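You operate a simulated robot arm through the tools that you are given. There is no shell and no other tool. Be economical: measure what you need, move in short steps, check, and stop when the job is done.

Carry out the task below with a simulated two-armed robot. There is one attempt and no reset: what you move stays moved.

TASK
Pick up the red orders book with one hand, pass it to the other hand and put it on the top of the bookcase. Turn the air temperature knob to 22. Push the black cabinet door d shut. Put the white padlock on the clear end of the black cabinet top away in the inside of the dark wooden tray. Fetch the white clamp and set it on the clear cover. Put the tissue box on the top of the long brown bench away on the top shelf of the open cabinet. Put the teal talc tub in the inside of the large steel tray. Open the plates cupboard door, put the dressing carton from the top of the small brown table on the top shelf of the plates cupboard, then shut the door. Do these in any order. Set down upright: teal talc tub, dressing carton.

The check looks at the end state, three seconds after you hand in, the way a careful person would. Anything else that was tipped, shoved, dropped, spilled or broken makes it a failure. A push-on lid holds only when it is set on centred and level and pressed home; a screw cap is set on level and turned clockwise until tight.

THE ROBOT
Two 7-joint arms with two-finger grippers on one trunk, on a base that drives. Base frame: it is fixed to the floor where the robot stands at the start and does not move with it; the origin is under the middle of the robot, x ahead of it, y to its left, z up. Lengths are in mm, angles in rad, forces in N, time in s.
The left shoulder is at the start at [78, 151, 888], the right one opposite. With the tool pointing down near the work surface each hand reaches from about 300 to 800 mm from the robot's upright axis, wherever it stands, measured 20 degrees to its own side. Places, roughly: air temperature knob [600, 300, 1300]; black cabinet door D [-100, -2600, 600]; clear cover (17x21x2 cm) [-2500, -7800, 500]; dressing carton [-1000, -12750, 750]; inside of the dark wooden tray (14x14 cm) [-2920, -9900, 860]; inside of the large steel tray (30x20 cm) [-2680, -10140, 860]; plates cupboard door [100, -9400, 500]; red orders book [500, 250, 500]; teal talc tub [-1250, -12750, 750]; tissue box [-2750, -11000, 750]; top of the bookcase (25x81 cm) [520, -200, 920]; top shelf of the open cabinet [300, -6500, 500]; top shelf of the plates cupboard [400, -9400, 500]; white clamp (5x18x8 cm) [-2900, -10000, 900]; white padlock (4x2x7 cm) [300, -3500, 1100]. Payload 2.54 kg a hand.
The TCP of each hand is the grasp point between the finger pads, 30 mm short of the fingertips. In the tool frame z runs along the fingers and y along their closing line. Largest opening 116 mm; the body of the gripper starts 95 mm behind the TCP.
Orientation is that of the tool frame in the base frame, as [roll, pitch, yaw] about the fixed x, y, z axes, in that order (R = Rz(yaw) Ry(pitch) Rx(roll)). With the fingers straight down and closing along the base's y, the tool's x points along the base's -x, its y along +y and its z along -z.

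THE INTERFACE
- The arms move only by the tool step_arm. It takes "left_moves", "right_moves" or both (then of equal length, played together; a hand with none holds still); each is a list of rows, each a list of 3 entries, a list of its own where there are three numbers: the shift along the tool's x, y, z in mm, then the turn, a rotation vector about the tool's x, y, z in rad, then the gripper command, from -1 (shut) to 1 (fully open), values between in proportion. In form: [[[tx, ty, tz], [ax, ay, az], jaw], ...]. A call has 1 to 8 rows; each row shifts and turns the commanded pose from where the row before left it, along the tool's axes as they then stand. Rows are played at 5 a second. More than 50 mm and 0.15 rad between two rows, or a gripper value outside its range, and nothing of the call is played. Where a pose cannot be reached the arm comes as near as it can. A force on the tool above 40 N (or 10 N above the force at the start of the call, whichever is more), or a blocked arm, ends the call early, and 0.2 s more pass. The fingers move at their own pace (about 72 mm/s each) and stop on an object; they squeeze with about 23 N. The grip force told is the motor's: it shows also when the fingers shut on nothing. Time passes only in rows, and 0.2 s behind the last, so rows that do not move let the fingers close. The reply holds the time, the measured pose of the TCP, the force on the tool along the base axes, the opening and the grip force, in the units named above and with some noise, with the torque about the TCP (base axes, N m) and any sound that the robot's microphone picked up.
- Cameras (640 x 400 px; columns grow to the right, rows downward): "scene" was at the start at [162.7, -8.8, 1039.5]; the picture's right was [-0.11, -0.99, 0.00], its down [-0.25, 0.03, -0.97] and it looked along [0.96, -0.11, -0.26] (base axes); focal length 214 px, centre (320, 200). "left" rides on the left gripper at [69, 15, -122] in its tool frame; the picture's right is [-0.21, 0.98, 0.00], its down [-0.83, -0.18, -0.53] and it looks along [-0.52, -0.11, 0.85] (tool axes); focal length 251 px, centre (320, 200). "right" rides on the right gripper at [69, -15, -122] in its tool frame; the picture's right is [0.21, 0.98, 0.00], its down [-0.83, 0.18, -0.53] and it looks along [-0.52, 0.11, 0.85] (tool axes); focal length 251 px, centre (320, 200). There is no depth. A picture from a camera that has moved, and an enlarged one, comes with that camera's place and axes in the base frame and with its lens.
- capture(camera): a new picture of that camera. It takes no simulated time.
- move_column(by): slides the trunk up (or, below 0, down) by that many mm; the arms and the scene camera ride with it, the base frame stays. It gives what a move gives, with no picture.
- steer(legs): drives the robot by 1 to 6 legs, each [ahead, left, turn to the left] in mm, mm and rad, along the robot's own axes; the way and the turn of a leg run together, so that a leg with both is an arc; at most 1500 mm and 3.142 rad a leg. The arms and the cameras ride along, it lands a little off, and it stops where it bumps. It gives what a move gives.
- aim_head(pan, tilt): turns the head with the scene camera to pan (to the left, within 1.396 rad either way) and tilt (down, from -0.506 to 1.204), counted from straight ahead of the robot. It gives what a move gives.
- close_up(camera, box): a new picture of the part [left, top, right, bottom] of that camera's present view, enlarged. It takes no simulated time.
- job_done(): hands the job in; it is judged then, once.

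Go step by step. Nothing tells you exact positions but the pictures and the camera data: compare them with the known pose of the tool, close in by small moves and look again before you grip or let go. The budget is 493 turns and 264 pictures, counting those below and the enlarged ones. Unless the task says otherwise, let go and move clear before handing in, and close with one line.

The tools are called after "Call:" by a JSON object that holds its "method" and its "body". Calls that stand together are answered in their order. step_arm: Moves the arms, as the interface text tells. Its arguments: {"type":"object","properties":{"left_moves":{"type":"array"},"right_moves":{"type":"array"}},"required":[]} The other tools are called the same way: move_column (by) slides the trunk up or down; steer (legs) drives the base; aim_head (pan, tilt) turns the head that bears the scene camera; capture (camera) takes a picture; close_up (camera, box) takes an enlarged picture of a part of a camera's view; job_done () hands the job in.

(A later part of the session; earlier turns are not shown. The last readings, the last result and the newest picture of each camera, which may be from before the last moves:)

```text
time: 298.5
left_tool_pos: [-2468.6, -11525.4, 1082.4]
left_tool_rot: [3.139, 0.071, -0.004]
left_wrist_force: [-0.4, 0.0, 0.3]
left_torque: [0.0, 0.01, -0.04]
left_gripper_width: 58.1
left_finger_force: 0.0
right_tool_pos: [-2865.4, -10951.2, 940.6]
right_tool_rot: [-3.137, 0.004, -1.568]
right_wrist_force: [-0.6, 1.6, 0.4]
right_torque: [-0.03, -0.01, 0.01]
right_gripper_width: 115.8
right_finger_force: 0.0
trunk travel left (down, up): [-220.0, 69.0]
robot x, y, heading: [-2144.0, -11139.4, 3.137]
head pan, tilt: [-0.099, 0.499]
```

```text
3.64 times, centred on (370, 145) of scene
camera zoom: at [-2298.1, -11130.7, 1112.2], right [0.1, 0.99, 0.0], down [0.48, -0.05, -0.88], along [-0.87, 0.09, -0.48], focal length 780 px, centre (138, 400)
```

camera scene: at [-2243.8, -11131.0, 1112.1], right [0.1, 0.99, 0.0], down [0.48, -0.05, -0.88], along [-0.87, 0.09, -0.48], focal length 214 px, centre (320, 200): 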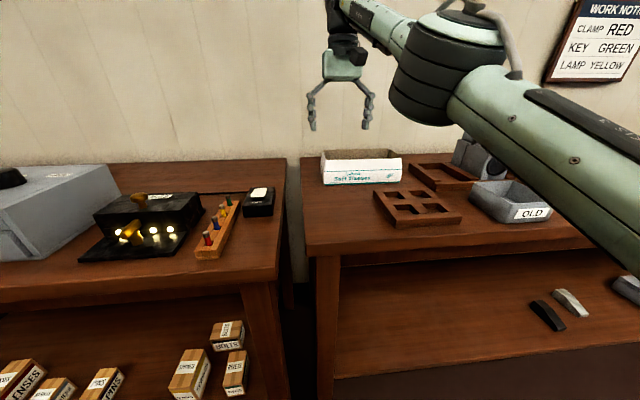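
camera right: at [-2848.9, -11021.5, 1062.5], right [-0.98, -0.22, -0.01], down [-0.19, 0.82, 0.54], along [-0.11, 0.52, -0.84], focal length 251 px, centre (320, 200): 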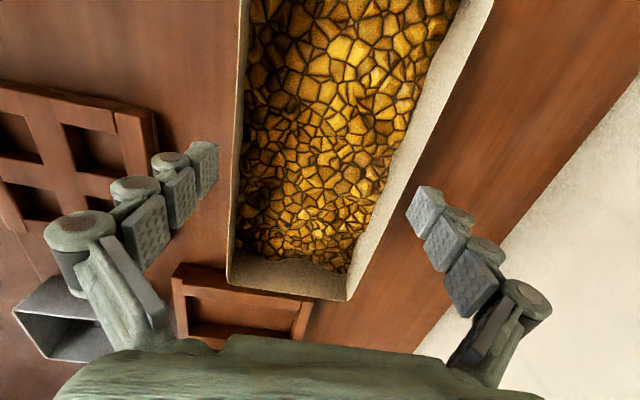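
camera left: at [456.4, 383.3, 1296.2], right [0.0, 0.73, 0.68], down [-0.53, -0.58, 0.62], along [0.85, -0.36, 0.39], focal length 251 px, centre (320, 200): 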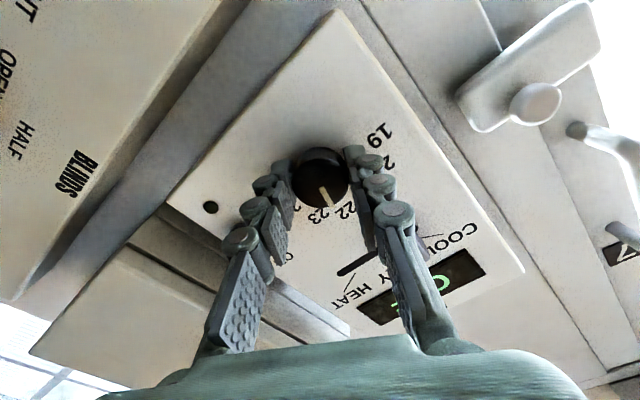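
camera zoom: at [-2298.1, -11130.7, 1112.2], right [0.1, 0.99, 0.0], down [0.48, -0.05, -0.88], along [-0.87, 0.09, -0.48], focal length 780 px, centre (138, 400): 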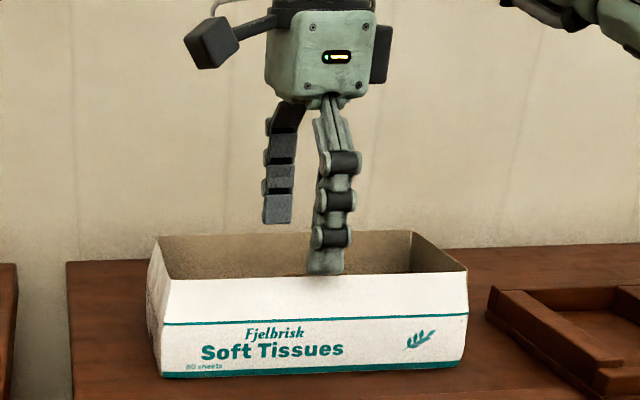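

Shift 5 mm toward the back for equal gaps and lower further.

Call:
{"method": "step_arm", "body": {"right_moves": [[[0, 5, 0], [0, 0, 0], 1], [[0, 0, 8], [0, 0, 0], 1], [[0, 0, 8], [0, 0, 0], 1]]}}

Call:
{"method": "capture", "body": {"camera": "right"}}

Call:
{"method": "close_up", "body": {"camera": "scene", "box": [310, 90, 430, 200]}}

```text
time: 299.3
left_tool_pos: [-2467.6, -11525.0, 1082.7]
left_tool_rot: [3.141, 0.071, -0.004]
left_wrist_force: [0.4, 1.2, -0.5]
left_torque: [0.01, 0.03, -0.01]
left_gripper_width: 58.0
left_finger_force: 0.0
right_tool_pos: [-2867.4, -10952.6, 928.9]
right_tool_rot: [-3.14, 0.005, -1.569]
right_wrist_force: [4.3, 1.7, 19.1]
right_torque: [0.2, -1.37, 0.12]
right_gripper_width: 116.5
right_finger_force: 0.1
trunk travel left (down, up): [-220.0, 69.0]
robot x, y, heading: [-2142.0, -11141.5, 3.145]
head pan, tilt: [-0.099, 0.499]
```

```text
127 pictures are left
camera right: at [-2851.1, -11022.0, 1051.8], right [-0.98, -0.22, 0.0], down [-0.18, 0.82, 0.54], along [-0.11, 0.52, -0.84], focal length 251 px, centre (320, 200)
```

right: 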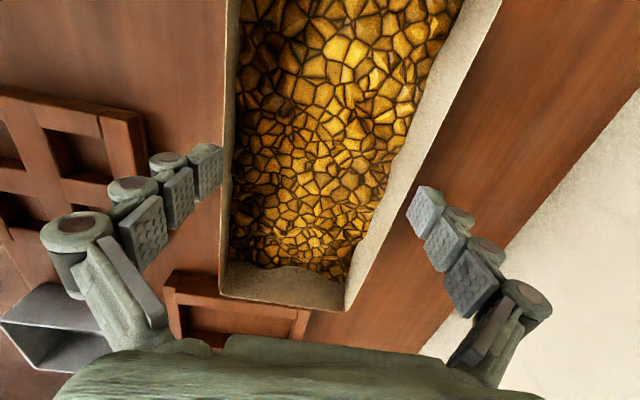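

```text
3.64 times, centred on (370, 145) of scene
camera zoom: at [-2296.0, -11130.9, 1112.9], right [0.1, 0.99, 0.0], down [0.47, -0.05, -0.88], along [-0.87, 0.09, -0.48], focal length 780 px, centre (138, 400)
```

zoom: 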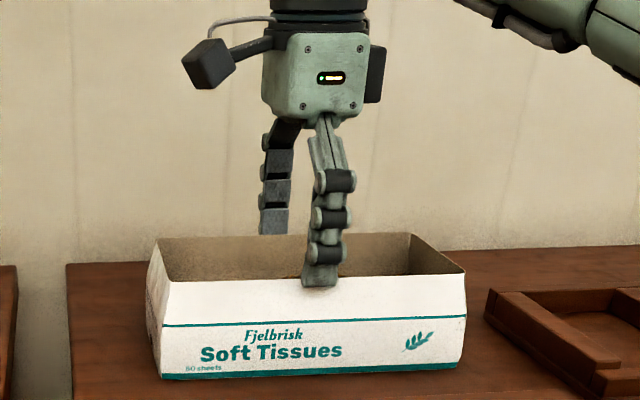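

The front finger met the rim: the rim is at z≈899 and the box is ≈117 × 236 mm, too wide for one hand. I'll lift with both hands, each pinching an end wall. First rise and turn the right hand back.

Call:
{"method": "step_arm", "body": {"right_moves": [[[0, 0, -25], [0, 0, 0], 1], [[0, -10, -35], [0, 0, 0], 0], [[0, -10, -20], [0, 0, -0.145], 0], [[0, 0, 0], [0, 0, -0.145], 0], [[0, 0, 0], [0, 0, -0.145], 0], [[0, 0, 0], [0, 0, -0.145], 0], [[0, 0, 0], [0, 0, -0.145], 0], [[0, 0, 0], [0, 0, -0.145], 0]]}}

Call:
{"method": "step_arm", "body": {"right_moves": [[[0, 0, 0], [0, 0, -0.145], 0], [[0, 0, 0], [0, 0, -0.145], 0], [[0, 0, 0], [0, 0, -0.145], 0], [[0, 0, 0], [0, 0, -0.145], 0], [[0, 0, 0], [0, 0, -0.12], 0]]}}

Call:
{"method": "capture", "body": {"camera": "scene"}}

```text
time: 301.1
left_tool_pos: [-2470.7, -11525.5, 1083.0]
left_tool_rot: [3.139, 0.069, -0.006]
left_wrist_force: [0.1, -0.1, -1.2]
left_torque: [-0.02, 0.03, -0.04]
left_gripper_width: 58.0
left_finger_force: 0.0
right_tool_pos: [-2848.8, -10952.5, 1004.9]
right_tool_rot: [-3.136, -0.001, -0.696]
right_wrist_force: [-0.1, 0.3, 0.4]
right_torque: [0.0, 0.01, -0.01]
right_gripper_width: 58.0
right_finger_force: 0.1
trunk travel left (down, up): [-220.0, 69.0]
robot x, y, heading: [-2138.3, -11141.4, 3.139]
head pan, tilt: [-0.099, 0.499]
```

```text
time: 302.3
left_tool_pos: [-2470.6, -11526.1, 1082.8]
left_tool_rot: [3.141, 0.071, -0.006]
left_wrist_force: [1.5, 0.2, -0.4]
left_torque: [-0.01, 0.01, 0.03]
left_gripper_width: 57.9
left_finger_force: 0.0
right_tool_pos: [-2849.3, -10952.1, 1005.5]
right_tool_rot: [-3.138, -0.006, 0.005]
right_wrist_force: [-0.3, 0.6, 0.0]
right_torque: [0.01, 0.02, 0.0]
right_gripper_width: 58.1
right_finger_force: 0.1
trunk travel left (down, up): [-220.0, 69.0]
robot x, y, heading: [-2139.4, -11141.1, 3.14]
head pan, tilt: [-0.099, 0.499]
```

```text
125 pictures are left
camera scene: at [-2298.1, -11130.8, 1112.2], right [0.1, 0.99, 0.0], down [0.48, -0.05, -0.88], along [-0.87, 0.09, -0.48], focal length 214 px, centre (320, 200)
```

scene: 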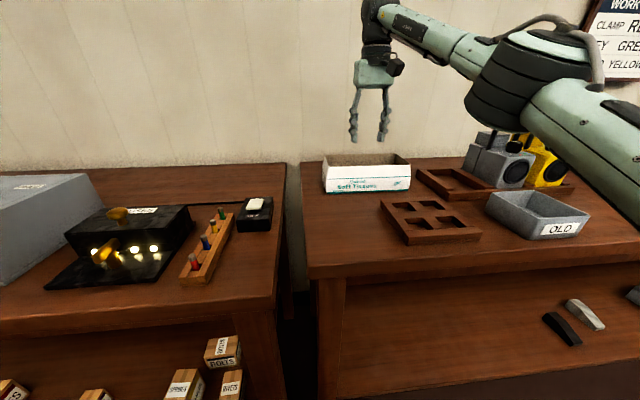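

Shift the right hand left 70 mm first (to stay clear of the lamps), then strafe the base right to centre on the box.

Call:
{"method": "step_arm", "body": {"right_moves": [[[0, 35, 0], [0, 0, 0], 0], [[0, 35, 0], [0, 0, 0], 0]]}}

Call:
{"method": "steer", "body": {"legs": [[0, -205, 0]]}}

Call:
{"method": "step_arm", "body": {"left_moves": [[[-35, -33, 0], [0, 0.035, 0], 0], [[-35, -33, 0], [0, 0.035, 0], 0], [[-35, -33, 0], [0, 0, 0], 0], [[-35, -33, 0], [0, 0, 0], 0], [[-35, -33, 0], [0, 0, 0], 0], [[-35, -33, 0], [0, 0, 0], 0], [[-35, -33, 0], [0, 0, 0], 0], [[-35, -33, 0], [0, 0, 0], 0]]}}

Call:
{"method": "capture", "body": {"camera": "right"}}

Call:
{"method": "capture", "body": {"camera": "left"}}

```text
time: 302.9
left_tool_pos: [-2468.6, -11526.3, 1083.2]
left_tool_rot: [3.141, 0.07, -0.002]
left_wrist_force: [0.1, -0.3, -0.7]
left_torque: [-0.01, 0.0, 0.04]
left_gripper_width: 58.1
left_finger_force: 0.0
right_tool_pos: [-2849.4, -11022.7, 1005.4]
right_tool_rot: [-3.139, -0.003, 0.002]
right_wrist_force: [0.2, -0.4, 0.1]
right_torque: [0.03, -0.01, -0.03]
right_gripper_width: 58.1
right_finger_force: 0.0
trunk travel left (down, up): [-220.0, 69.0]
robot x, y, heading: [-2139.7, -11141.1, 3.139]
head pan, tilt: [-0.099, 0.499]
```

```text
time: 305.4
left_tool_pos: [-2467.2, -11324.9, 1082.8]
left_tool_rot: [3.138, 0.071, 0.0]
left_wrist_force: [0.0, 0.1, -0.5]
left_torque: [-0.04, -0.02, -0.01]
left_gripper_width: 58.1
left_finger_force: 0.0
right_tool_pos: [-2849.4, -10822.7, 1004.4]
right_tool_rot: [-3.137, -0.005, 0.004]
right_wrist_force: [0.6, 0.3, 0.6]
right_torque: [-0.01, -0.01, 0.01]
right_gripper_width: 58.2
right_finger_force: 0.1
trunk travel left (down, up): [-220.0, 69.0]
robot x, y, heading: [-2138.7, -10940.3, -3.138]
head pan, tilt: [-0.099, 0.499]
```

```text
time: 307.2
left_tool_pos: [-2696.2, -11115.2, 1053.6]
left_tool_rot: [3.141, -0.002, 0.001]
left_wrist_force: [-0.1, 0.3, 0.9]
left_torque: [-0.03, -0.04, -0.02]
left_gripper_width: 57.9
left_finger_force: 0.0
left hand out of reach, approached as far as the arm can: row 7, 8
right_tool_pos: [-2850.1, -10823.2, 1003.7]
right_tool_rot: [-3.139, -0.005, 0.004]
right_wrist_force: [-0.1, 0.2, -0.7]
right_torque: [-0.01, -0.03, 0.02]
right_gripper_width: 58.1
right_finger_force: 0.1
trunk travel left (down, up): [-220.0, 69.0]
robot x, y, heading: [-2141.1, -10940.4, -3.143]
head pan, tilt: [-0.099, 0.499]
```

```text
124 pictures are left
camera right: at [-2780.5, -10808.3, 1125.9], right [0.22, -0.98, 0.0], down [-0.83, -0.19, 0.53], along [-0.52, -0.11, -0.85], focal length 251 px, centre (320, 200)
```

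right: 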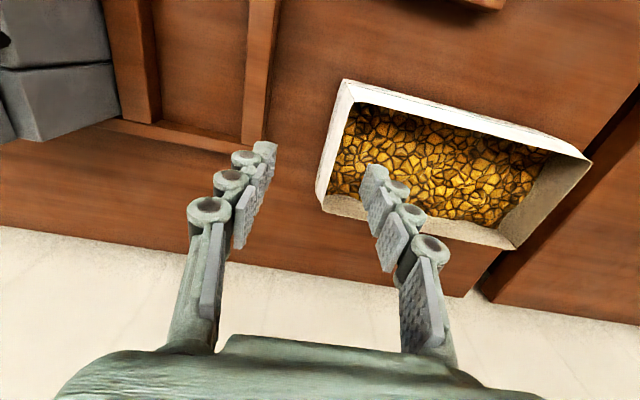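

```text
123 pictures are left
camera left: at [-2627.5, -11131.2, 1174.2], right [-0.21, -0.98, 0.0], down [-0.83, 0.18, 0.53], along [-0.52, 0.11, -0.85], focal length 251 px, centre (320, 200)
```

left: 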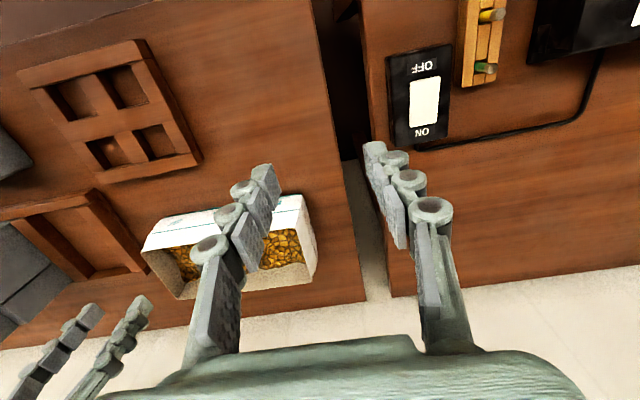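

Bring the base 20 mm closer and move the left hand over the near end wall.

Call:
{"method": "steer", "body": {"legs": [[22, 0, 0]]}}

Call:
{"method": "step_arm", "body": {"left_moves": [[[-20, -8, 35], [0, 0, 0], -0.2], [[-30, -8, 30], [0, 0, 0], -0.2], [[-40, -8, 15], [0, 0, 0], -0.2], [[-40, -10, 10], [0, 0, 0], -0.2], [[-20, -4, 0], [0, 0, 0], -0.2]], "right_moves": [[[0, 0, 15], [0, 0, 0], -0.2], [[5, 0, 15], [0, 0, 0], -0.2], [[5, 5, 0], [0, 0, 0], -0.2], [[0, 5, 0], [0, 0, 0], -0.2], [[0, 0, 0], [0, 0, 0], -0.2]]}}

Call:
{"method": "capture", "body": {"camera": "left"}}

Call:
{"method": "capture", "body": {"camera": "right"}}

```text
time: 308.0
left_tool_pos: [-2719.8, -11113.1, 1052.5]
left_tool_rot: [3.141, 0.0, 0.0]
left_wrist_force: [-0.2, 0.9, 0.2]
left_torque: [0.03, -0.02, -0.02]
left_gripper_width: 57.8
left_finger_force: 0.1
right_tool_pos: [-2871.8, -10822.3, 1004.1]
right_tool_rot: [-3.139, -0.006, 0.006]
right_wrist_force: [0.7, -0.1, -0.2]
right_torque: [-0.02, 0.01, 0.0]
right_gripper_width: 57.9
right_finger_force: 0.0
trunk travel left (down, up): [-220.0, 69.0]
robot x, y, heading: [-2161.8, -10940.6, -3.142]
head pan, tilt: [-0.099, 0.499]
```

```text
time: 309.2
left_tool_pos: [-2790.8, -11139.3, 946.5]
left_tool_rot: [-3.141, 0.002, -0.001]
left_wrist_force: [0.6, -0.5, -0.5]
left_torque: [0.03, 0.01, 0.01]
left_gripper_width: 46.7
left_finger_force: 0.1
left hand out of reach, approached as far as the arm can: row 1, 2, 3, 4, 5
right_tool_pos: [-2862.5, -10831.2, 974.1]
right_tool_rot: [-3.138, -0.005, 0.003]
right_wrist_force: [-0.3, -0.5, -0.1]
right_torque: [0.01, 0.01, 0.0]
right_gripper_width: 46.4
right_finger_force: 0.0
trunk travel left (down, up): [-220.0, 69.0]
robot x, y, heading: [-2164.0, -10942.7, -3.139]
head pan, tilt: [-0.099, 0.499]
```

```text
122 pictures are left
camera left: at [-2721.8, -11156.5, 1067.4], right [-0.21, -0.98, 0.0], down [-0.83, 0.18, 0.54], along [-0.52, 0.11, -0.84], focal length 251 px, centre (320, 200)
```

left: 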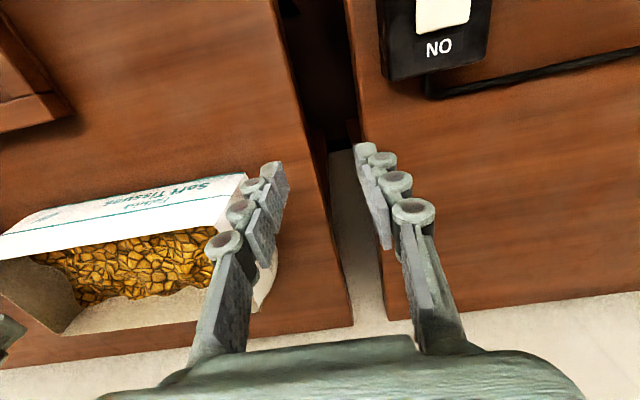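

```text
121 pictures are left
camera right: at [-2791.9, -10817.2, 1096.6], right [0.22, -0.98, 0.0], down [-0.83, -0.19, 0.53], along [-0.52, -0.11, -0.85], focal length 251 px, centre (320, 200)
```

right: 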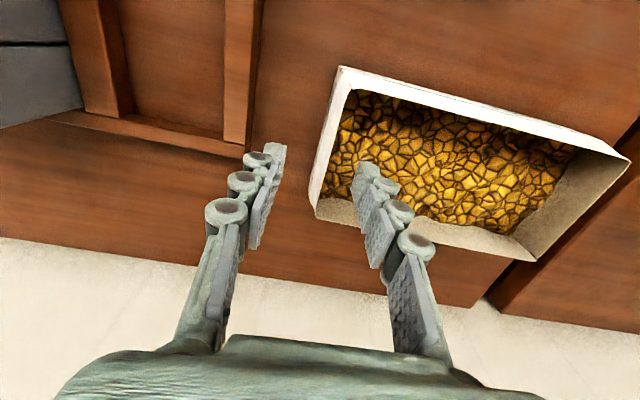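

Call:
{"method": "step_arm", "body": {"left_moves": [[[-30, 0, 0], [0, 0, 0], -0.2], [[-20, -30, 0], [0, 0, 0], -0.2], [[0, -30, 0], [0, 0, 0], -0.2]]}}

Call:
{"method": "aim_head", "body": {"pan": 0.3, "tilt": 0.4}}

Call:
{"method": "capture", "body": {"camera": "scene"}}

```text
time: 310.0
left_tool_pos: [-2782.3, -11123.5, 933.3]
left_tool_rot: [3.141, 0.0, 0.001]
left_wrist_force: [0.9, -0.3, -0.1]
left_torque: [0.01, -0.01, 0.0]
left_gripper_width: 46.6
left_finger_force: 0.1
left hand out of reach, approached as far as the arm can: row 1, 2, 3
right_tool_pos: [-2861.0, -10831.7, 975.3]
right_tool_rot: [-3.137, -0.005, 0.004]
right_wrist_force: [0.3, 0.4, -0.6]
right_torque: [0.02, 0.03, 0.03]
right_gripper_width: 46.5
right_finger_force: 0.1
trunk travel left (down, up): [-220.0, 69.0]
robot x, y, heading: [-2165.5, -10937.0, -3.14]
head pan, tilt: [-0.099, 0.499]
```

```text
time: 310.9
left_tool_pos: [-2782.9, -11124.4, 932.6]
left_tool_rot: [-3.141, 0.001, -0.001]
left_wrist_force: [0.0, -0.2, -0.7]
left_torque: [0.03, -0.02, -0.02]
left_gripper_width: 46.6
left_finger_force: 0.0
right_tool_pos: [-2860.6, -10831.8, 973.2]
right_tool_rot: [-3.137, -0.006, 0.005]
right_wrist_force: [-0.4, 0.3, 0.2]
right_torque: [-0.01, 0.01, -0.02]
right_gripper_width: 46.2
right_finger_force: 0.1
trunk travel left (down, up): [-220.0, 69.0]
robot x, y, heading: [-2163.6, -10942.0, -3.14]
head pan, tilt: [0.3, 0.4]
```

```text
120 pictures are left
camera scene: at [-2317.7, -10965.8, 1121.3], right [-0.3, 0.96, 0.0], down [0.37, 0.12, -0.92], along [-0.88, -0.27, -0.39], focal length 214 px, centre (320, 200)
```

scene: 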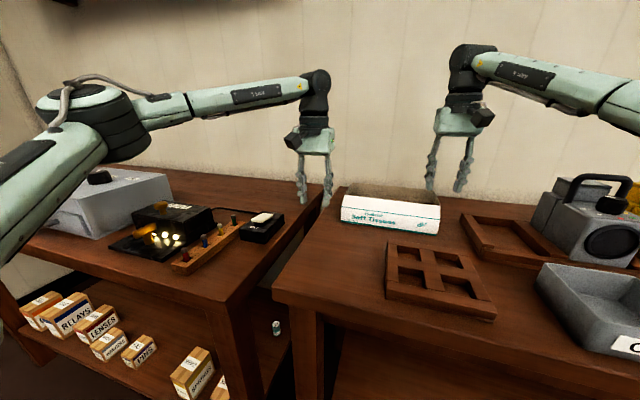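

Left arm seems stuck in a joint limit; retreat it and re-approach along a straighter line.

Call:
{"method": "step_arm", "body": {"left_moves": [[[45, -10, -20], [0, 0, 0], -0.2], [[45, -10, -20], [0, 0, 0], -0.2], [[45, -10, 0], [0, 0, 0], -0.2], [[45, -10, 0], [0, 0, 0], -0.2], [[0, -10, 0], [0, 0, 0], -0.2]]}}

Call:
{"method": "step_arm", "body": {"left_moves": [[[-40, 0, 5], [0, 0, 0], -0.2], [[-40, 0, 5], [0, 0, 0], -0.2], [[-40, 0, 5], [0, 0, 0], -0.2], [[-40, 0, 5], [0, 0, 0], -0.2], [[-40, 0, 0], [0, 0, 0], -0.2], [[-40, 0, 0], [0, 0, 0], -0.2]]}}

Call:
{"method": "capture", "body": {"camera": "scene"}}

```text
refused: row 1 steps farther than a row can; nothing moved
```

```text
time: 312.3
left_tool_pos: [-2837.9, -11210.2, 895.3]
left_tool_rot: [3.141, 0.004, 0.0]
left_wrist_force: [-0.8, 0.7, 0.4]
left_torque: [-0.01, 0.01, -0.01]
left_gripper_width: 46.6
left_finger_force: 0.1
left hand out of reach, approached as far as the arm can: row 1, 2, 3, 4, 5, 6
right_tool_pos: [-2860.6, -10832.4, 974.6]
right_tool_rot: [-3.136, -0.004, 0.006]
right_wrist_force: [-0.3, 0.6, -0.9]
right_torque: [0.01, 0.02, 0.03]
right_gripper_width: 46.3
right_finger_force: 0.0
trunk travel left (down, up): [-220.0, 69.0]
robot x, y, heading: [-2161.4, -10940.1, -3.139]
head pan, tilt: [0.3, 0.4]
```

```text
119 pictures are left
camera scene: at [-2317.7, -10966.0, 1121.3], right [-0.3, 0.95, 0.0], down [0.37, 0.12, -0.92], along [-0.88, -0.27, -0.39], focal length 214 px, centre (320, 200)
```

scene: 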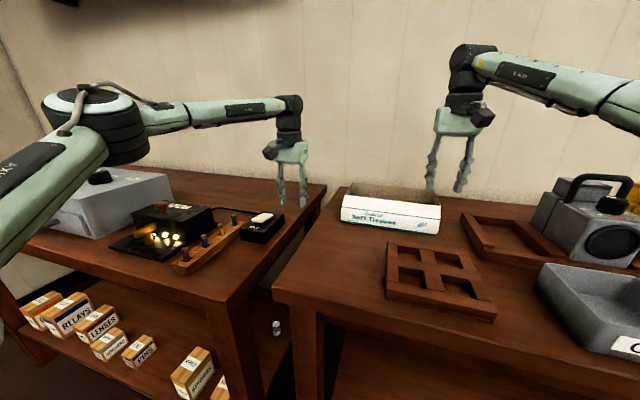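

Call:
{"method": "step_arm", "body": {"left_moves": [[[0, 0, -40], [0, 0, 0], -0.2], [[0, 0, -40], [0, 0, 0], -0.2], [[45, -10, 0], [0, 0, 0], -0.2], [[45, -10, 0], [0, 0, 0], -0.2], [[45, -15, 0], [0, 0, 0], -0.2], [[45, -15, 0], [0, 0, 0], -0.2], [[45, -15, 0], [0, 0, 0], -0.2], [[45, -15, 0], [0, 0, 0], -0.2]]}}

Call:
{"method": "step_arm", "body": {"left_moves": [[[45, -15, 0], [0, 0, 0], -0.2], [[45, -20, 0], [0, 0, 0], -0.2], [[20, -30, 0], [0, 0, 0], -0.2], [[0, -40, 0], [0, 0, 0], -0.2], [[0, -30, 0], [0, 0, 0], -0.2]]}}

Call:
{"method": "aim_head", "body": {"pan": 0.5, "tilt": 0.3}}

Call:
{"method": "capture", "body": {"camera": "scene"}}

```text
time: 314.1
left_tool_pos: [-2553.9, -11135.3, 969.1]
left_tool_rot: [-3.141, 0.001, 0.003]
left_wrist_force: [0.1, 0.0, -0.4]
left_torque: [0.0, 0.01, -0.01]
left_gripper_width: 46.2
left_finger_force: 0.0
left hand out of reach, approached as far as the arm can: row 1, 2
right_tool_pos: [-2861.7, -10831.0, 974.5]
right_tool_rot: [-3.138, -0.003, 0.006]
right_wrist_force: [-1.3, 0.3, -0.3]
right_torque: [-0.01, 0.01, 0.0]
right_gripper_width: 46.5
right_finger_force: 0.1
trunk travel left (down, up): [-220.0, 69.0]
robot x, y, heading: [-2166.5, -10939.9, -3.138]
head pan, tilt: [0.3, 0.4]
```

```text
time: 315.3
left_tool_pos: [-2445.3, -10999.4, 970.2]
left_tool_rot: [3.14, -0.001, 0.002]
left_wrist_force: [0.2, -0.3, 0.5]
left_torque: [0.0, -0.02, -0.01]
left_gripper_width: 46.4
left_finger_force: 0.1
right_tool_pos: [-2862.3, -10833.2, 972.2]
right_tool_rot: [-3.136, -0.005, 0.006]
right_wrist_force: [-0.8, -0.3, -0.1]
right_torque: [0.01, -0.02, 0.0]
right_gripper_width: 46.3
right_finger_force: 0.0
trunk travel left (down, up): [-220.0, 69.0]
robot x, y, heading: [-2164.7, -10939.6, -3.139]
head pan, tilt: [0.3, 0.4]
```

```text
time: 316.0
left_tool_pos: [-2445.4, -11000.4, 969.0]
left_tool_rot: [3.142, 0.001, 0.0]
left_wrist_force: [-0.3, -0.4, -0.6]
left_torque: [0.01, -0.01, -0.02]
left_gripper_width: 46.3
left_finger_force: 0.1
right_tool_pos: [-2860.9, -10830.3, 973.5]
right_tool_rot: [-3.137, -0.006, 0.005]
right_wrist_force: [0.1, 0.0, -0.1]
right_torque: [0.03, 0.01, 0.01]
right_gripper_width: 46.3
right_finger_force: 0.1
trunk travel left (down, up): [-220.0, 69.0]
robot x, y, heading: [-2167.2, -10938.1, -3.138]
head pan, tilt: [0.499, 0.3]
```

```text
118 pictures are left
camera scene: at [-2311.2, -10983.2, 1130.5], right [-0.48, 0.88, 0.0], down [0.26, 0.14, -0.96], along [-0.84, -0.46, -0.3], focal length 214 px, centre (320, 200)
```

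scene: 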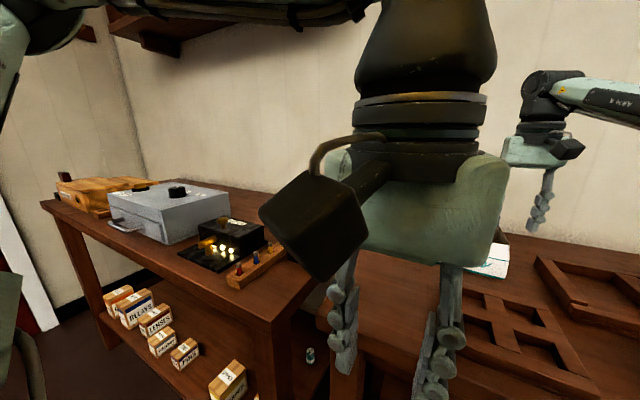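

Now go straight forward again toward the end wall at y≈−11070.

Call:
{"method": "step_arm", "body": {"left_moves": [[[-45, 8, 0], [0, 0, 0], -0.2], [[-45, 8, 0], [0, 0, 0], -0.2], [[-45, 8, 0], [0, 0, 0], -0.2], [[-45, 8, 0], [0, 0, 0], -0.2], [[-45, 8, 0], [0, 0, 0], -0.2], [[-45, 8, 0], [0, 0, 0], -0.2], [[-45, 8, 0], [0, 0, 0], -0.2], [[-45, 8, 0], [0, 0, 0], -0.2]]}}

Call:
{"method": "aim_head", "body": {"pan": 0.2, "tilt": 0.4}}

Call:
{"method": "capture", "body": {"camera": "scene"}}

Call:
{"method": "capture", "body": {"camera": "left"}}

```text
time: 317.8
left_tool_pos: [-2738.2, -11091.6, 968.2]
left_tool_rot: [3.14, 0.0, 0.001]
left_wrist_force: [-0.3, -0.4, 0.0]
left_torque: [0.03, 0.03, 0.03]
left_gripper_width: 46.4
left_finger_force: 0.0
left hand out of reach, approached as far as the arm can: row 6, 7, 8
right_tool_pos: [-2860.9, -10831.5, 974.1]
right_tool_rot: [-3.136, -0.006, 0.003]
right_wrist_force: [0.0, -0.3, 0.2]
right_torque: [-0.03, 0.02, -0.02]
right_gripper_width: 46.3
right_finger_force: 0.0
trunk travel left (down, up): [-220.0, 69.0]
robot x, y, heading: [-2163.1, -10939.6, -3.139]
head pan, tilt: [0.499, 0.3]
```

```text
time: 318.6
left_tool_pos: [-2739.3, -11089.6, 968.0]
left_tool_rot: [-3.141, 0.0, 0.001]
left_wrist_force: [-0.6, -0.2, 0.3]
left_torque: [0.01, 0.01, -0.01]
left_gripper_width: 46.3
left_finger_force: 0.0
right_tool_pos: [-2860.9, -10830.9, 973.0]
right_tool_rot: [-3.138, -0.005, 0.005]
right_wrist_force: [-0.3, 0.7, 0.2]
right_torque: [-0.03, 0.02, -0.05]
right_gripper_width: 46.5
right_finger_force: 0.1
trunk travel left (down, up): [-220.0, 69.0]
robot x, y, heading: [-2165.1, -10937.7, -3.142]
head pan, tilt: [0.201, 0.4]
```

```text
117 pictures are left
camera scene: at [-2319.9, -10957.1, 1121.3], right [-0.2, 0.98, 0.0], down [0.38, 0.08, -0.92], along [-0.9, -0.19, -0.39], focal length 214 px, centre (320, 200)
```

scene: 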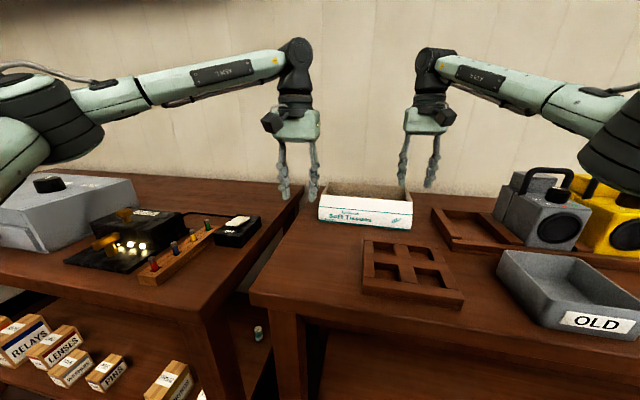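

```text
116 pictures are left
camera left: at [-2670.1, -11107.3, 1089.8], right [-0.21, -0.98, 0.0], down [-0.83, 0.18, 0.53], along [-0.52, 0.11, -0.85], focal length 251 px, centre (320, 200)
```

left: 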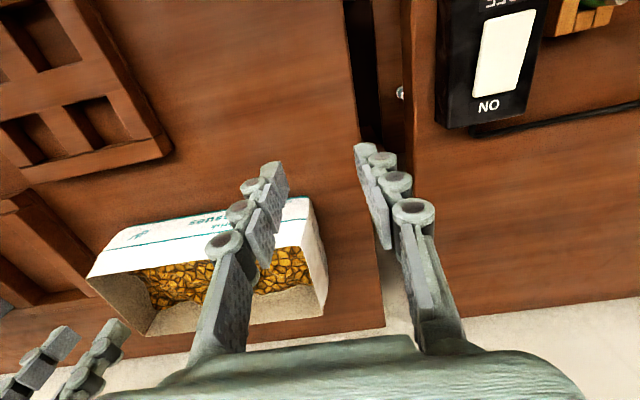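

The left arm reaches farther when its hand is more to the left, so I strafe the base to the right, moving the right hand left first to stay clear of the lamps.

Call:
{"method": "step_arm", "body": {"right_moves": [[[0, 35, 0], [0, 0, 0], -0.2], [[0, 35, 0], [0, 0, 0], -0.2], [[0, 30, 0], [0, 0, 0], -0.2]]}}

Call:
{"method": "steer", "body": {"legs": [[15, -130, 0]]}}

Call:
{"method": "step_arm", "body": {"left_moves": [[[0, 40, 0], [0, 0, 0], -0.2], [[0, 40, 0], [0, 0, 0], -0.2], [[-30, 30, 0], [0, 0, 0], -0.2], [[-35, 10, 15], [0, 0, 0], -0.2], [[-30, 0, 15], [0, 0, 0], -0.2], [[-30, 0, 10], [0, 0, 0], -0.2]]}}

Call:
{"method": "capture", "body": {"camera": "left"}}

Call:
{"method": "capture", "body": {"camera": "right"}}

```text
time: 319.4
left_tool_pos: [-2739.5, -11092.2, 968.1]
left_tool_rot: [-3.14, 0.0, 0.002]
left_wrist_force: [0.0, -0.3, -0.9]
left_torque: [0.02, -0.01, 0.0]
left_gripper_width: 46.4
left_finger_force: 0.1
right_tool_pos: [-2858.7, -10933.8, 972.1]
right_tool_rot: [-3.135, -0.002, 0.007]
right_wrist_force: [0.2, 0.1, -0.7]
right_torque: [0.02, 0.0, 0.0]
right_gripper_width: 46.5
right_finger_force: 0.1
trunk travel left (down, up): [-220.0, 69.0]
robot x, y, heading: [-2159.4, -10939.3, -3.138]
head pan, tilt: [0.201, 0.4]
```

```text
time: 321.4
left_tool_pos: [-2754.9, -10956.3, 969.0]
left_tool_rot: [3.141, 0.0, -0.002]
left_wrist_force: [0.4, -1.4, -0.9]
left_torque: [-0.01, 0.0, -0.01]
left_gripper_width: 46.7
left_finger_force: 0.1
right_tool_pos: [-2874.4, -10796.3, 972.8]
right_tool_rot: [-3.139, -0.004, 0.004]
right_wrist_force: [-0.2, 0.2, 0.9]
right_torque: [0.0, -0.03, -0.01]
right_gripper_width: 46.3
right_finger_force: 0.0
trunk travel left (down, up): [-220.0, 69.0]
robot x, y, heading: [-2177.7, -10805.4, 3.137]
head pan, tilt: [0.201, 0.4]
```

```text
time: 322.8
left_tool_pos: [-2853.7, -11086.6, 924.3]
left_tool_rot: [-3.14, 0.003, 0.0]
left_wrist_force: [2.4, -0.4, 2.8]
left_torque: [0.06, -0.09, -0.01]
left_gripper_width: 46.5
left_finger_force: 0.2
left hand out of reach, approached as far as the arm can: row 6
right_tool_pos: [-2874.7, -10797.6, 973.1]
right_tool_rot: [-3.138, -0.003, 0.003]
right_wrist_force: [-0.3, 1.0, 0.2]
right_torque: [0.0, -0.02, -0.03]
right_gripper_width: 46.6
right_finger_force: 0.0
trunk travel left (down, up): [-220.0, 69.0]
robot x, y, heading: [-2175.4, -10806.8, 3.141]
head pan, tilt: [0.201, 0.4]
```

```text
115 pictures are left
camera left: at [-2784.3, -11104.2, 1045.4], right [-0.22, -0.98, 0.0], down [-0.82, 0.18, 0.54], along [-0.52, 0.12, -0.84], focal length 251 px, centre (320, 200)
```

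left: 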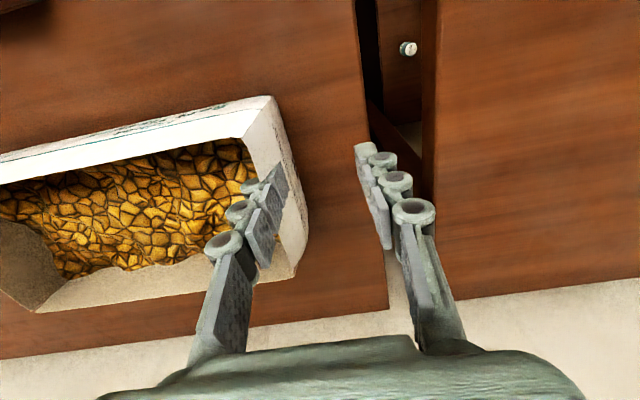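

```text
114 pictures are left
camera right: at [-2804.7, -10782.4, 1096.3], right [0.22, -0.98, 0.0], down [-0.83, -0.19, 0.53], along [-0.52, -0.11, -0.85], focal length 251 px, centre (320, 200)
```

right: 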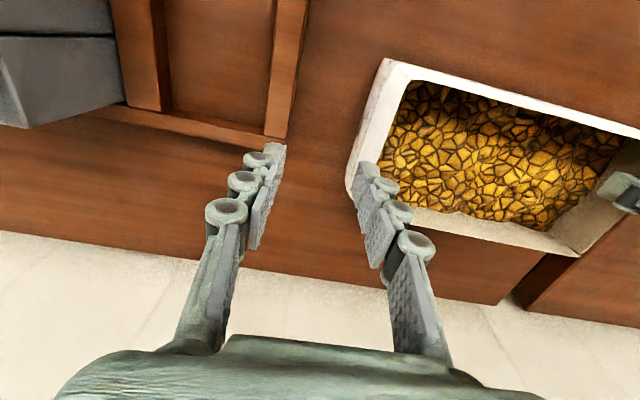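

Walls are at y≈−10845 and −11047. Raise the left slightly and centre each hand over its wall.

Call:
{"method": "step_arm", "body": {"left_moves": [[[0, 0, -25], [0, 0, 0], -0.2], [[0, -20, 0], [0, 0, 0], -0.2], [[0, -20, 0], [0, 0, 0], -0.2]], "right_moves": [[[10, 0, 0], [0, 0, 0], -0.2], [[10, 24, 10], [0, 0, 0], -0.2], [[0, 24, 13], [0, 0, 0], -0.2]]}}

Call:
{"method": "capture", "body": {"camera": "left"}}

Call:
{"method": "capture", "body": {"camera": "right"}}

```text
time: 323.6
left_tool_pos: [-2835.8, -11054.0, 943.5]
left_tool_rot: [-3.14, 0.001, 0.001]
left_wrist_force: [-0.4, -0.1, -0.4]
left_torque: [-0.03, 0.0, 0.01]
left_gripper_width: 46.0
left_finger_force: 0.0
left hand out of reach, approached as far as the arm can: row 1, 2, 3
right_tool_pos: [-2854.6, -10844.9, 950.3]
right_tool_rot: [-3.138, -0.004, 0.003]
right_wrist_force: [0.3, -0.1, 0.0]
right_torque: [-0.01, 0.01, -0.02]
right_gripper_width: 46.3
right_finger_force: 0.1
trunk travel left (down, up): [-220.0, 69.0]
robot x, y, heading: [-2177.5, -10807.4, 3.139]
head pan, tilt: [0.201, 0.4]
```

```text
113 pictures are left
camera left: at [-2766.1, -11070.3, 1064.9], right [-0.22, -0.98, 0.0], down [-0.82, 0.18, 0.54], along [-0.52, 0.12, -0.84], focal length 251 px, centre (320, 200)
```

left: 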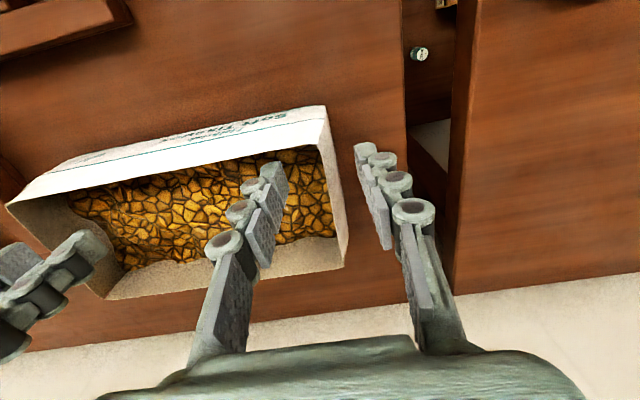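

```text
112 pictures are left
camera right: at [-2784.8, -10830.2, 1072.5], right [0.22, -0.98, 0.0], down [-0.83, -0.19, 0.53], along [-0.52, -0.11, -0.85], focal length 251 px, centre (320, 200)
```

right: 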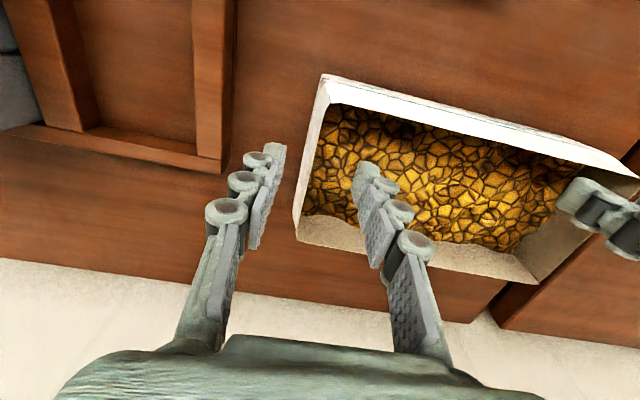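

Both hands straddle their walls. Lower them together in small rows, easing toward the box's centre line.

Call:
{"method": "step_arm", "body": {"left_moves": [[[-3, 0, 12], [0, 0, 0], -0.2], [[-5, 0, 12], [0, 0, 0], -0.2], [[-8, 0, 8], [0, 0, 0], -0.2], [[-8, 0, 6], [0, 0, 0], -0.2]], "right_moves": [[[-2, -1, 14], [0, 0, 0], -0.2], [[-3, -1, 14], [0, 0, 0], -0.2], [[-3, 0, 12], [0, 0, 0], -0.2], [[-2, 0, 6], [0, 0, 0], -0.2]]}}

Call:
{"method": "capture", "body": {"camera": "left"}}

Call:
{"method": "capture", "body": {"camera": "right"}}

```text
time: 324.6
left_tool_pos: [-2845.5, -11060.3, 904.1]
left_tool_rot: [-3.139, 0.002, -0.001]
left_wrist_force: [1.1, -0.1, -0.8]
left_torque: [0.03, 0.0, 0.0]
left_gripper_width: 46.5
left_finger_force: 0.0
left hand out of reach, approached as far as the arm can: row 3, 4
right_tool_pos: [-2863.3, -10842.2, 903.7]
right_tool_rot: [-3.137, -0.002, 0.002]
right_wrist_force: [0.6, -0.7, 0.7]
right_torque: [0.02, -0.02, 0.0]
right_gripper_width: 46.4
right_finger_force: 0.0
trunk travel left (down, up): [-220.0, 69.0]
robot x, y, heading: [-2177.8, -10804.6, 3.142]
head pan, tilt: [0.201, 0.4]
```

```text
111 pictures are left
camera left: at [-2776.9, -11076.5, 1024.6], right [-0.22, -0.98, 0.0], down [-0.82, 0.18, 0.54], along [-0.52, 0.12, -0.84], focal length 251 px, centre (320, 200)
```

left: 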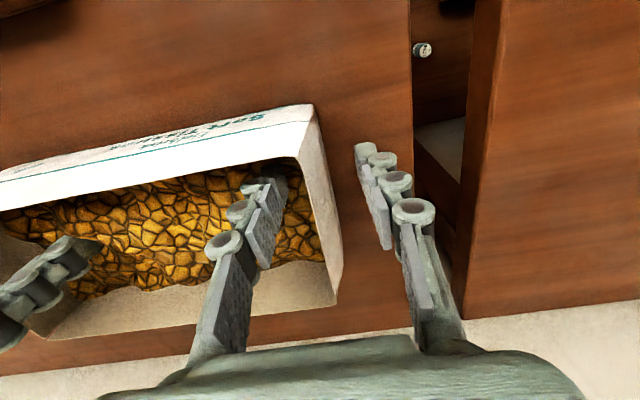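

```text
110 pictures are left
camera right: at [-2794.9, -10827.7, 1026.6], right [0.22, -0.98, 0.0], down [-0.83, -0.19, 0.53], along [-0.52, -0.11, -0.85], focal length 251 px, centre (320, 200)
```

right: 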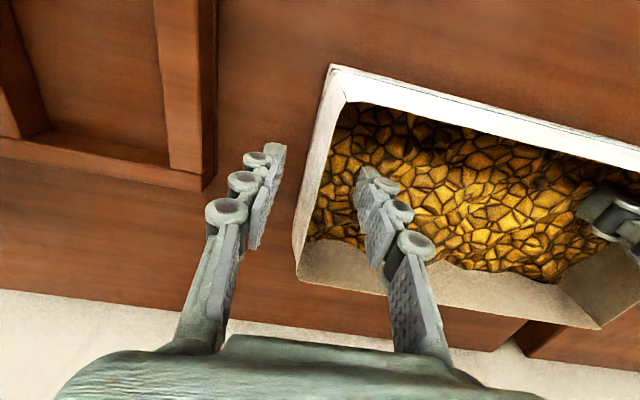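

Lower 6 mm more and close both grippers together.

Call:
{"method": "step_arm", "body": {"left_moves": [[[0, 0, 6], [0, 0, 0], -0.2], [[0, 0, 0], [0, 0, 0], -0.7], [[0, 0, 0], [0, 0, 0], -1], [[0, 0, 0], [0, 0, 0], -1], [[0, 0, 0], [0, 0, 0], -1]], "right_moves": [[[0, 0, 6], [0, 0, 0], -0.2], [[0, 0, 0], [0, 0, 0], -0.7], [[0, 0, 0], [0, 0, 0], -1], [[0, 0, 0], [0, 0, 0], -1], [[0, 0, 0], [0, 0, 0], -1]]}}

Call:
{"method": "capture", "body": {"camera": "left"}}

Call:
{"method": "capture", "body": {"camera": "right"}}

```text
time: 325.8
left_tool_pos: [-2845.9, -11064.3, 896.1]
left_tool_rot: [3.131, -0.001, 0.006]
left_wrist_force: [4.4, -37.1, -0.4]
left_torque: [-0.83, 0.14, -0.29]
left_gripper_width: 6.2
left_finger_force: 22.6
right_tool_pos: [-2867.3, -10836.0, 897.4]
right_tool_rot: [-3.128, -0.001, -0.007]
right_wrist_force: [-4.6, 37.1, 0.4]
right_torque: [0.86, -0.1, 0.08]
right_gripper_width: 6.1
right_finger_force: 22.5
trunk travel left (down, up): [-220.0, 69.0]
robot x, y, heading: [-2177.9, -10807.3, 3.142]
head pan, tilt: [0.201, 0.4]
```

```text
109 pictures are left
camera left: at [-2776.8, -11079.5, 1018.5], right [-0.21, -0.98, 0.01], down [-0.83, 0.18, 0.53], along [-0.52, 0.1, -0.85], focal length 251 px, centre (320, 200)
```

left: 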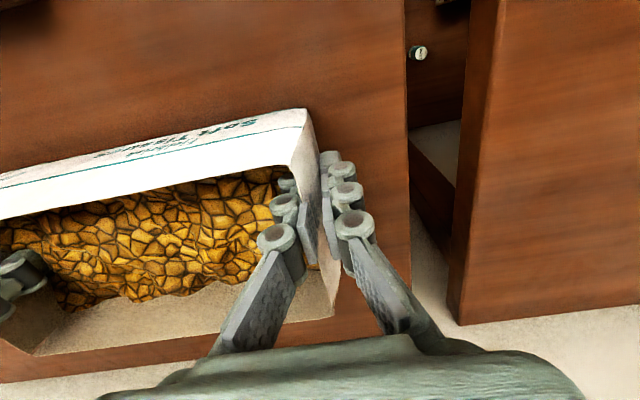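

```text
108 pictures are left
camera right: at [-2796.9, -10823.5, 1020.6], right [0.21, -0.98, -0.01], down [-0.83, -0.18, 0.53], along [-0.52, -0.1, -0.85], focal length 251 px, centre (320, 200)
```

right: 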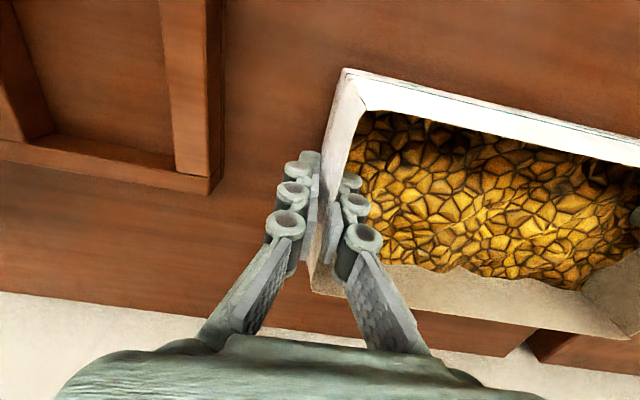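

Both walls are gripped (6 mm). There's outward strain, so I relax each hand outward by about 5 mm, then lift slightly.

Call:
{"method": "step_arm", "body": {"left_moves": [[[0, 3, 0], [0, 0, 0], -1], [[0, 2, 0], [0, 0, 0], -1]], "right_moves": [[[0, -3, 0], [0, 0, 0], -1], [[0, -3, 0], [0, 0, 0], -1]]}}

Call:
{"method": "step_arm", "body": {"left_moves": [[[0, 0, -8], [0, 0, 0], -1], [[0, 0, -8], [0, 0, 0], -1]], "right_moves": [[[0, 0, -8], [0, 0, 0], -1], [[0, 0, -8], [0, 0, 0], -1]]}}

Call:
{"method": "capture", "body": {"camera": "scene"}}

```text
time: 326.4
left_tool_pos: [-2845.2, -11064.3, 897.8]
left_tool_rot: [3.139, 0.0, -0.002]
left_wrist_force: [4.9, -22.1, 0.8]
left_torque: [-0.58, -0.4, -0.25]
left_gripper_width: 5.8
left_finger_force: 23.2
right_tool_pos: [-2865.4, -10836.5, 897.3]
right_tool_rot: [-3.137, 0.0, 0.002]
right_wrist_force: [-5.0, 21.9, -0.6]
right_torque: [0.51, 0.38, -0.37]
right_gripper_width: 6.2
right_finger_force: 23.2
trunk travel left (down, up): [-220.0, 69.0]
robot x, y, heading: [-2179.9, -10803.6, 3.14]
head pan, tilt: [0.201, 0.4]
```

```text
time: 327.0
left_tool_pos: [-2845.5, -11064.1, 914.0]
left_tool_rot: [-3.141, 0.001, 0.0]
left_wrist_force: [5.2, -17.4, -1.1]
left_torque: [-0.49, -0.58, -0.45]
left_gripper_width: 5.8
left_finger_force: 22.7
right_tool_pos: [-2864.8, -10835.1, 913.3]
right_tool_rot: [-3.135, -0.002, 0.002]
right_wrist_force: [-4.6, 18.7, -1.4]
right_torque: [0.42, 0.59, -0.49]
right_gripper_width: 6.0
right_finger_force: 23.3
trunk travel left (down, up): [-220.0, 69.0]
robot x, y, heading: [-2176.8, -10808.5, 3.14]
head pan, tilt: [0.201, 0.4]
```

```text
107 pictures are left
camera scene: at [-2334.9, -10823.5, 1121.3], right [-0.2, 0.98, 0.0], down [0.38, 0.08, -0.92], along [-0.9, -0.18, -0.39], focal length 214 px, centre (320, 200)
```

scene: 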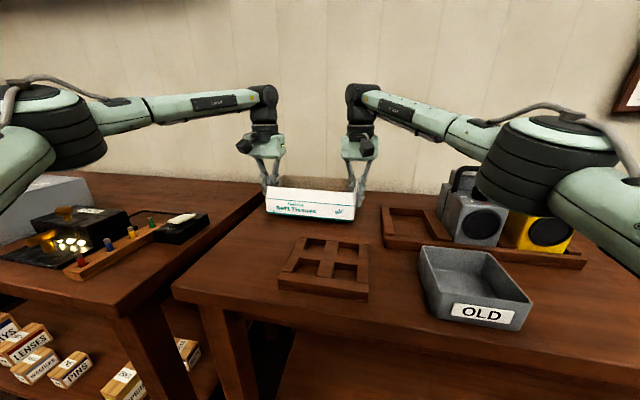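

The box is lifted and light. Raise with the trunk, then back away.

Call:
{"method": "move_column", "body": {"by": 69}}

Call:
{"method": "steer", "body": {"legs": [[-700, 0, 0]]}}

Call:
{"method": "capture", "body": {"camera": "scene"}}

```text
time: 328.0
left_tool_pos: [-2847.0, -11065.0, 983.3]
left_tool_rot: [3.141, 0.003, 0.0]
left_wrist_force: [5.2, -18.1, -0.5]
left_torque: [-0.45, -0.16, -0.47]
left_gripper_width: 6.1
left_finger_force: 22.9
right_tool_pos: [-2864.8, -10834.8, 982.2]
right_tool_rot: [-3.134, -0.003, 0.002]
right_wrist_force: [-5.8, 17.1, -1.3]
right_torque: [0.4, 0.08, -0.49]
right_gripper_width: 5.9
right_finger_force: 22.8
trunk travel left (down, up): [-289.0, 0.0]
robot x, y, heading: [-2177.3, -10808.3, 3.143]
head pan, tilt: [0.201, 0.4]
```

```text
time: 331.9
left_tool_pos: [-2147.9, -11068.4, 981.7]
left_tool_rot: [3.141, 0.002, 0.008]
left_wrist_force: [5.6, -17.2, -1.4]
left_torque: [-0.42, -0.13, -0.42]
left_gripper_width: 6.2
left_finger_force: 22.6
right_tool_pos: [-2166.8, -10839.2, 983.7]
right_tool_rot: [-3.135, -0.004, 0.009]
right_wrist_force: [-5.8, 15.8, -0.1]
right_torque: [0.37, 0.18, -0.46]
right_gripper_width: 6.0
right_finger_force: 23.3
trunk travel left (down, up): [-289.0, 0.0]
robot x, y, heading: [-1481.0, -10804.0, -3.134]
head pan, tilt: [0.201, 0.4]
```

```text
106 pictures are left
camera scene: at [-1638.1, -10822.9, 1190.3], right [-0.21, 0.98, 0.0], down [0.38, 0.08, -0.92], along [-0.9, -0.19, -0.39], focal length 214 px, centre (320, 200)
```

scene: 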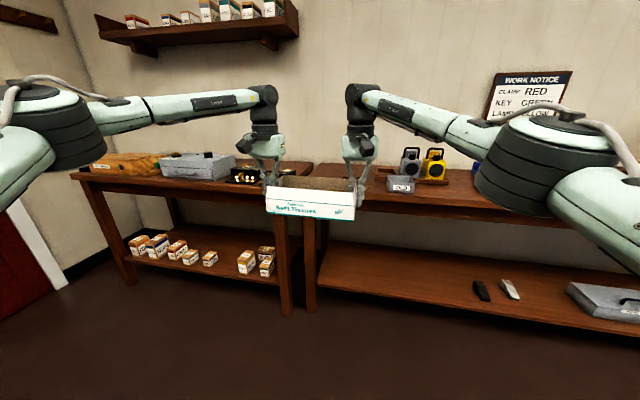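

Box is level. Drive: back to the aisle line, turn to face +y, go to y≈−6500.

Call:
{"method": "steer", "body": {"legs": [[-620, 0, 0], [0, 0, -1.571], [1400, 0, 0], [1400, 0, 0], [1300, 0, 0]]}}

Call:
{"method": "aim_head", "body": {"pan": -0.9, "tilt": 0.3}}

Call:
{"method": "capture", "body": {"camera": "scene"}}

```text
time: 358.7
left_tool_pos: [-1004.2, -6016.6, 982.2]
left_tool_rot: [3.14, 0.0, -1.608]
left_wrist_force: [-2.0, -2.9, -0.8]
left_torque: [-0.1, 0.06, -0.34]
left_gripper_width: 5.9
left_finger_force: 22.9
right_tool_pos: [-774.8, -6007.0, 982.1]
right_tool_rot: [-3.136, -0.003, -1.606]
right_wrist_force: [1.7, 3.5, -0.5]
right_torque: [0.12, -0.06, -0.41]
right_gripper_width: 5.7
right_finger_force: 23.1
trunk travel left (down, up): [-289.0, 0.0]
robot x, y, heading: [-765.2, -6693.7, 1.536]
head pan, tilt: [0.201, 0.4]
```

```text
time: 360.0
left_tool_pos: [-1003.6, -6017.0, 982.9]
left_tool_rot: [3.141, -0.001, -1.607]
left_wrist_force: [1.1, -3.2, -1.2]
left_torque: [-0.19, -0.02, -0.3]
left_gripper_width: 6.0
left_finger_force: 23.0
right_tool_pos: [-774.1, -6007.0, 982.1]
right_tool_rot: [-3.137, -0.003, -1.606]
right_wrist_force: [-0.7, 3.2, -0.1]
right_torque: [0.17, 0.0, -0.42]
right_gripper_width: 6.2
right_finger_force: 23.1
trunk travel left (down, up): [-289.0, 0.0]
robot x, y, heading: [-768.3, -6698.3, 1.536]
head pan, tilt: [-0.901, 0.3]
```

```text
105 pictures are left
camera scene: at [-691.0, -6569.2, 1199.5], right [0.59, -0.81, 0.0], down [-0.24, -0.18, -0.96], along [0.77, 0.57, -0.3], focal length 214 px, centre (320, 200)
```

scene: 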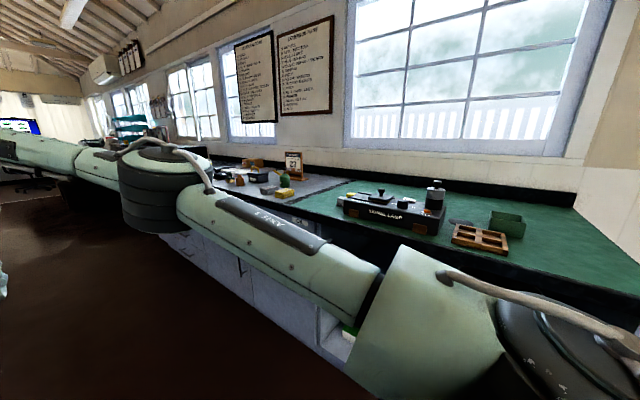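

Call:
{"method": "steer", "body": {"legs": [[0, 200, 0], [0, 0, -1.536]]}}

Call:
{"method": "aim_head", "body": {"pan": 0, "tilt": 0.4}}

Call:
{"method": "capture", "body": {"camera": "scene"}}

```text
time: 366.3
left_tool_pos: [-301.3, -6422.2, 983.2]
left_tool_rot: [-3.141, -0.001, -3.134]
left_wrist_force: [-2.3, 0.2, 0.0]
left_torque: [-0.01, 0.14, -0.33]
left_gripper_width: 6.2
left_finger_force: 23.3
right_tool_pos: [-278.8, -6650.5, 982.9]
right_tool_rot: [-3.137, -0.004, -3.129]
right_wrist_force: [4.4, 0.8, -1.1]
right_torque: [0.04, -0.11, -0.41]
right_gripper_width: 6.1
right_finger_force: 23.0
trunk travel left (down, up): [-289.0, 0.0]
robot x, y, heading: [-970.3, -6684.0, 0.007]
head pan, tilt: [-0.901, 0.3]
```

```text
time: 367.5
left_tool_pos: [-299.7, -6422.7, 982.4]
left_tool_rot: [3.14, 0.0, -3.133]
left_wrist_force: [-2.8, -0.8, -1.0]
left_torque: [-0.05, 0.19, -0.3]
left_gripper_width: 6.1
left_finger_force: 22.5
right_tool_pos: [-280.0, -6650.5, 983.3]
right_tool_rot: [-3.137, -0.004, -3.129]
right_wrist_force: [2.5, -0.2, -1.6]
right_torque: [0.02, -0.18, -0.34]
right_gripper_width: 5.9
right_finger_force: 22.5
trunk travel left (down, up): [-289.0, 0.0]
robot x, y, heading: [-965.6, -6686.8, 0.006]
head pan, tilt: [0.0, 0.4]
```

```text
104 pictures are left
camera scene: at [-803.9, -6683.8, 1190.3], right [0.01, -1.0, 0.0], down [-0.39, 0.0, -0.92], along [0.92, 0.01, -0.39], focal length 214 px, centre (320, 200)
```

scene: 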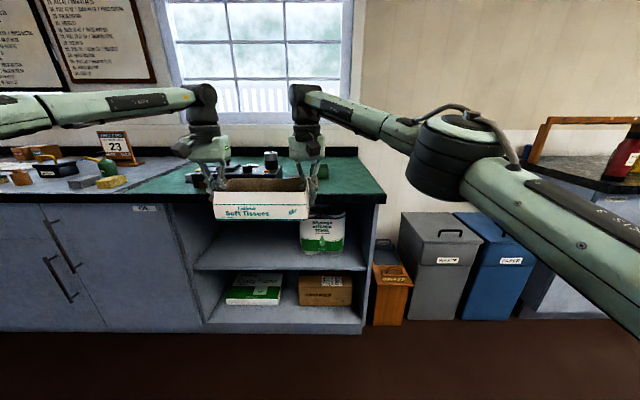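

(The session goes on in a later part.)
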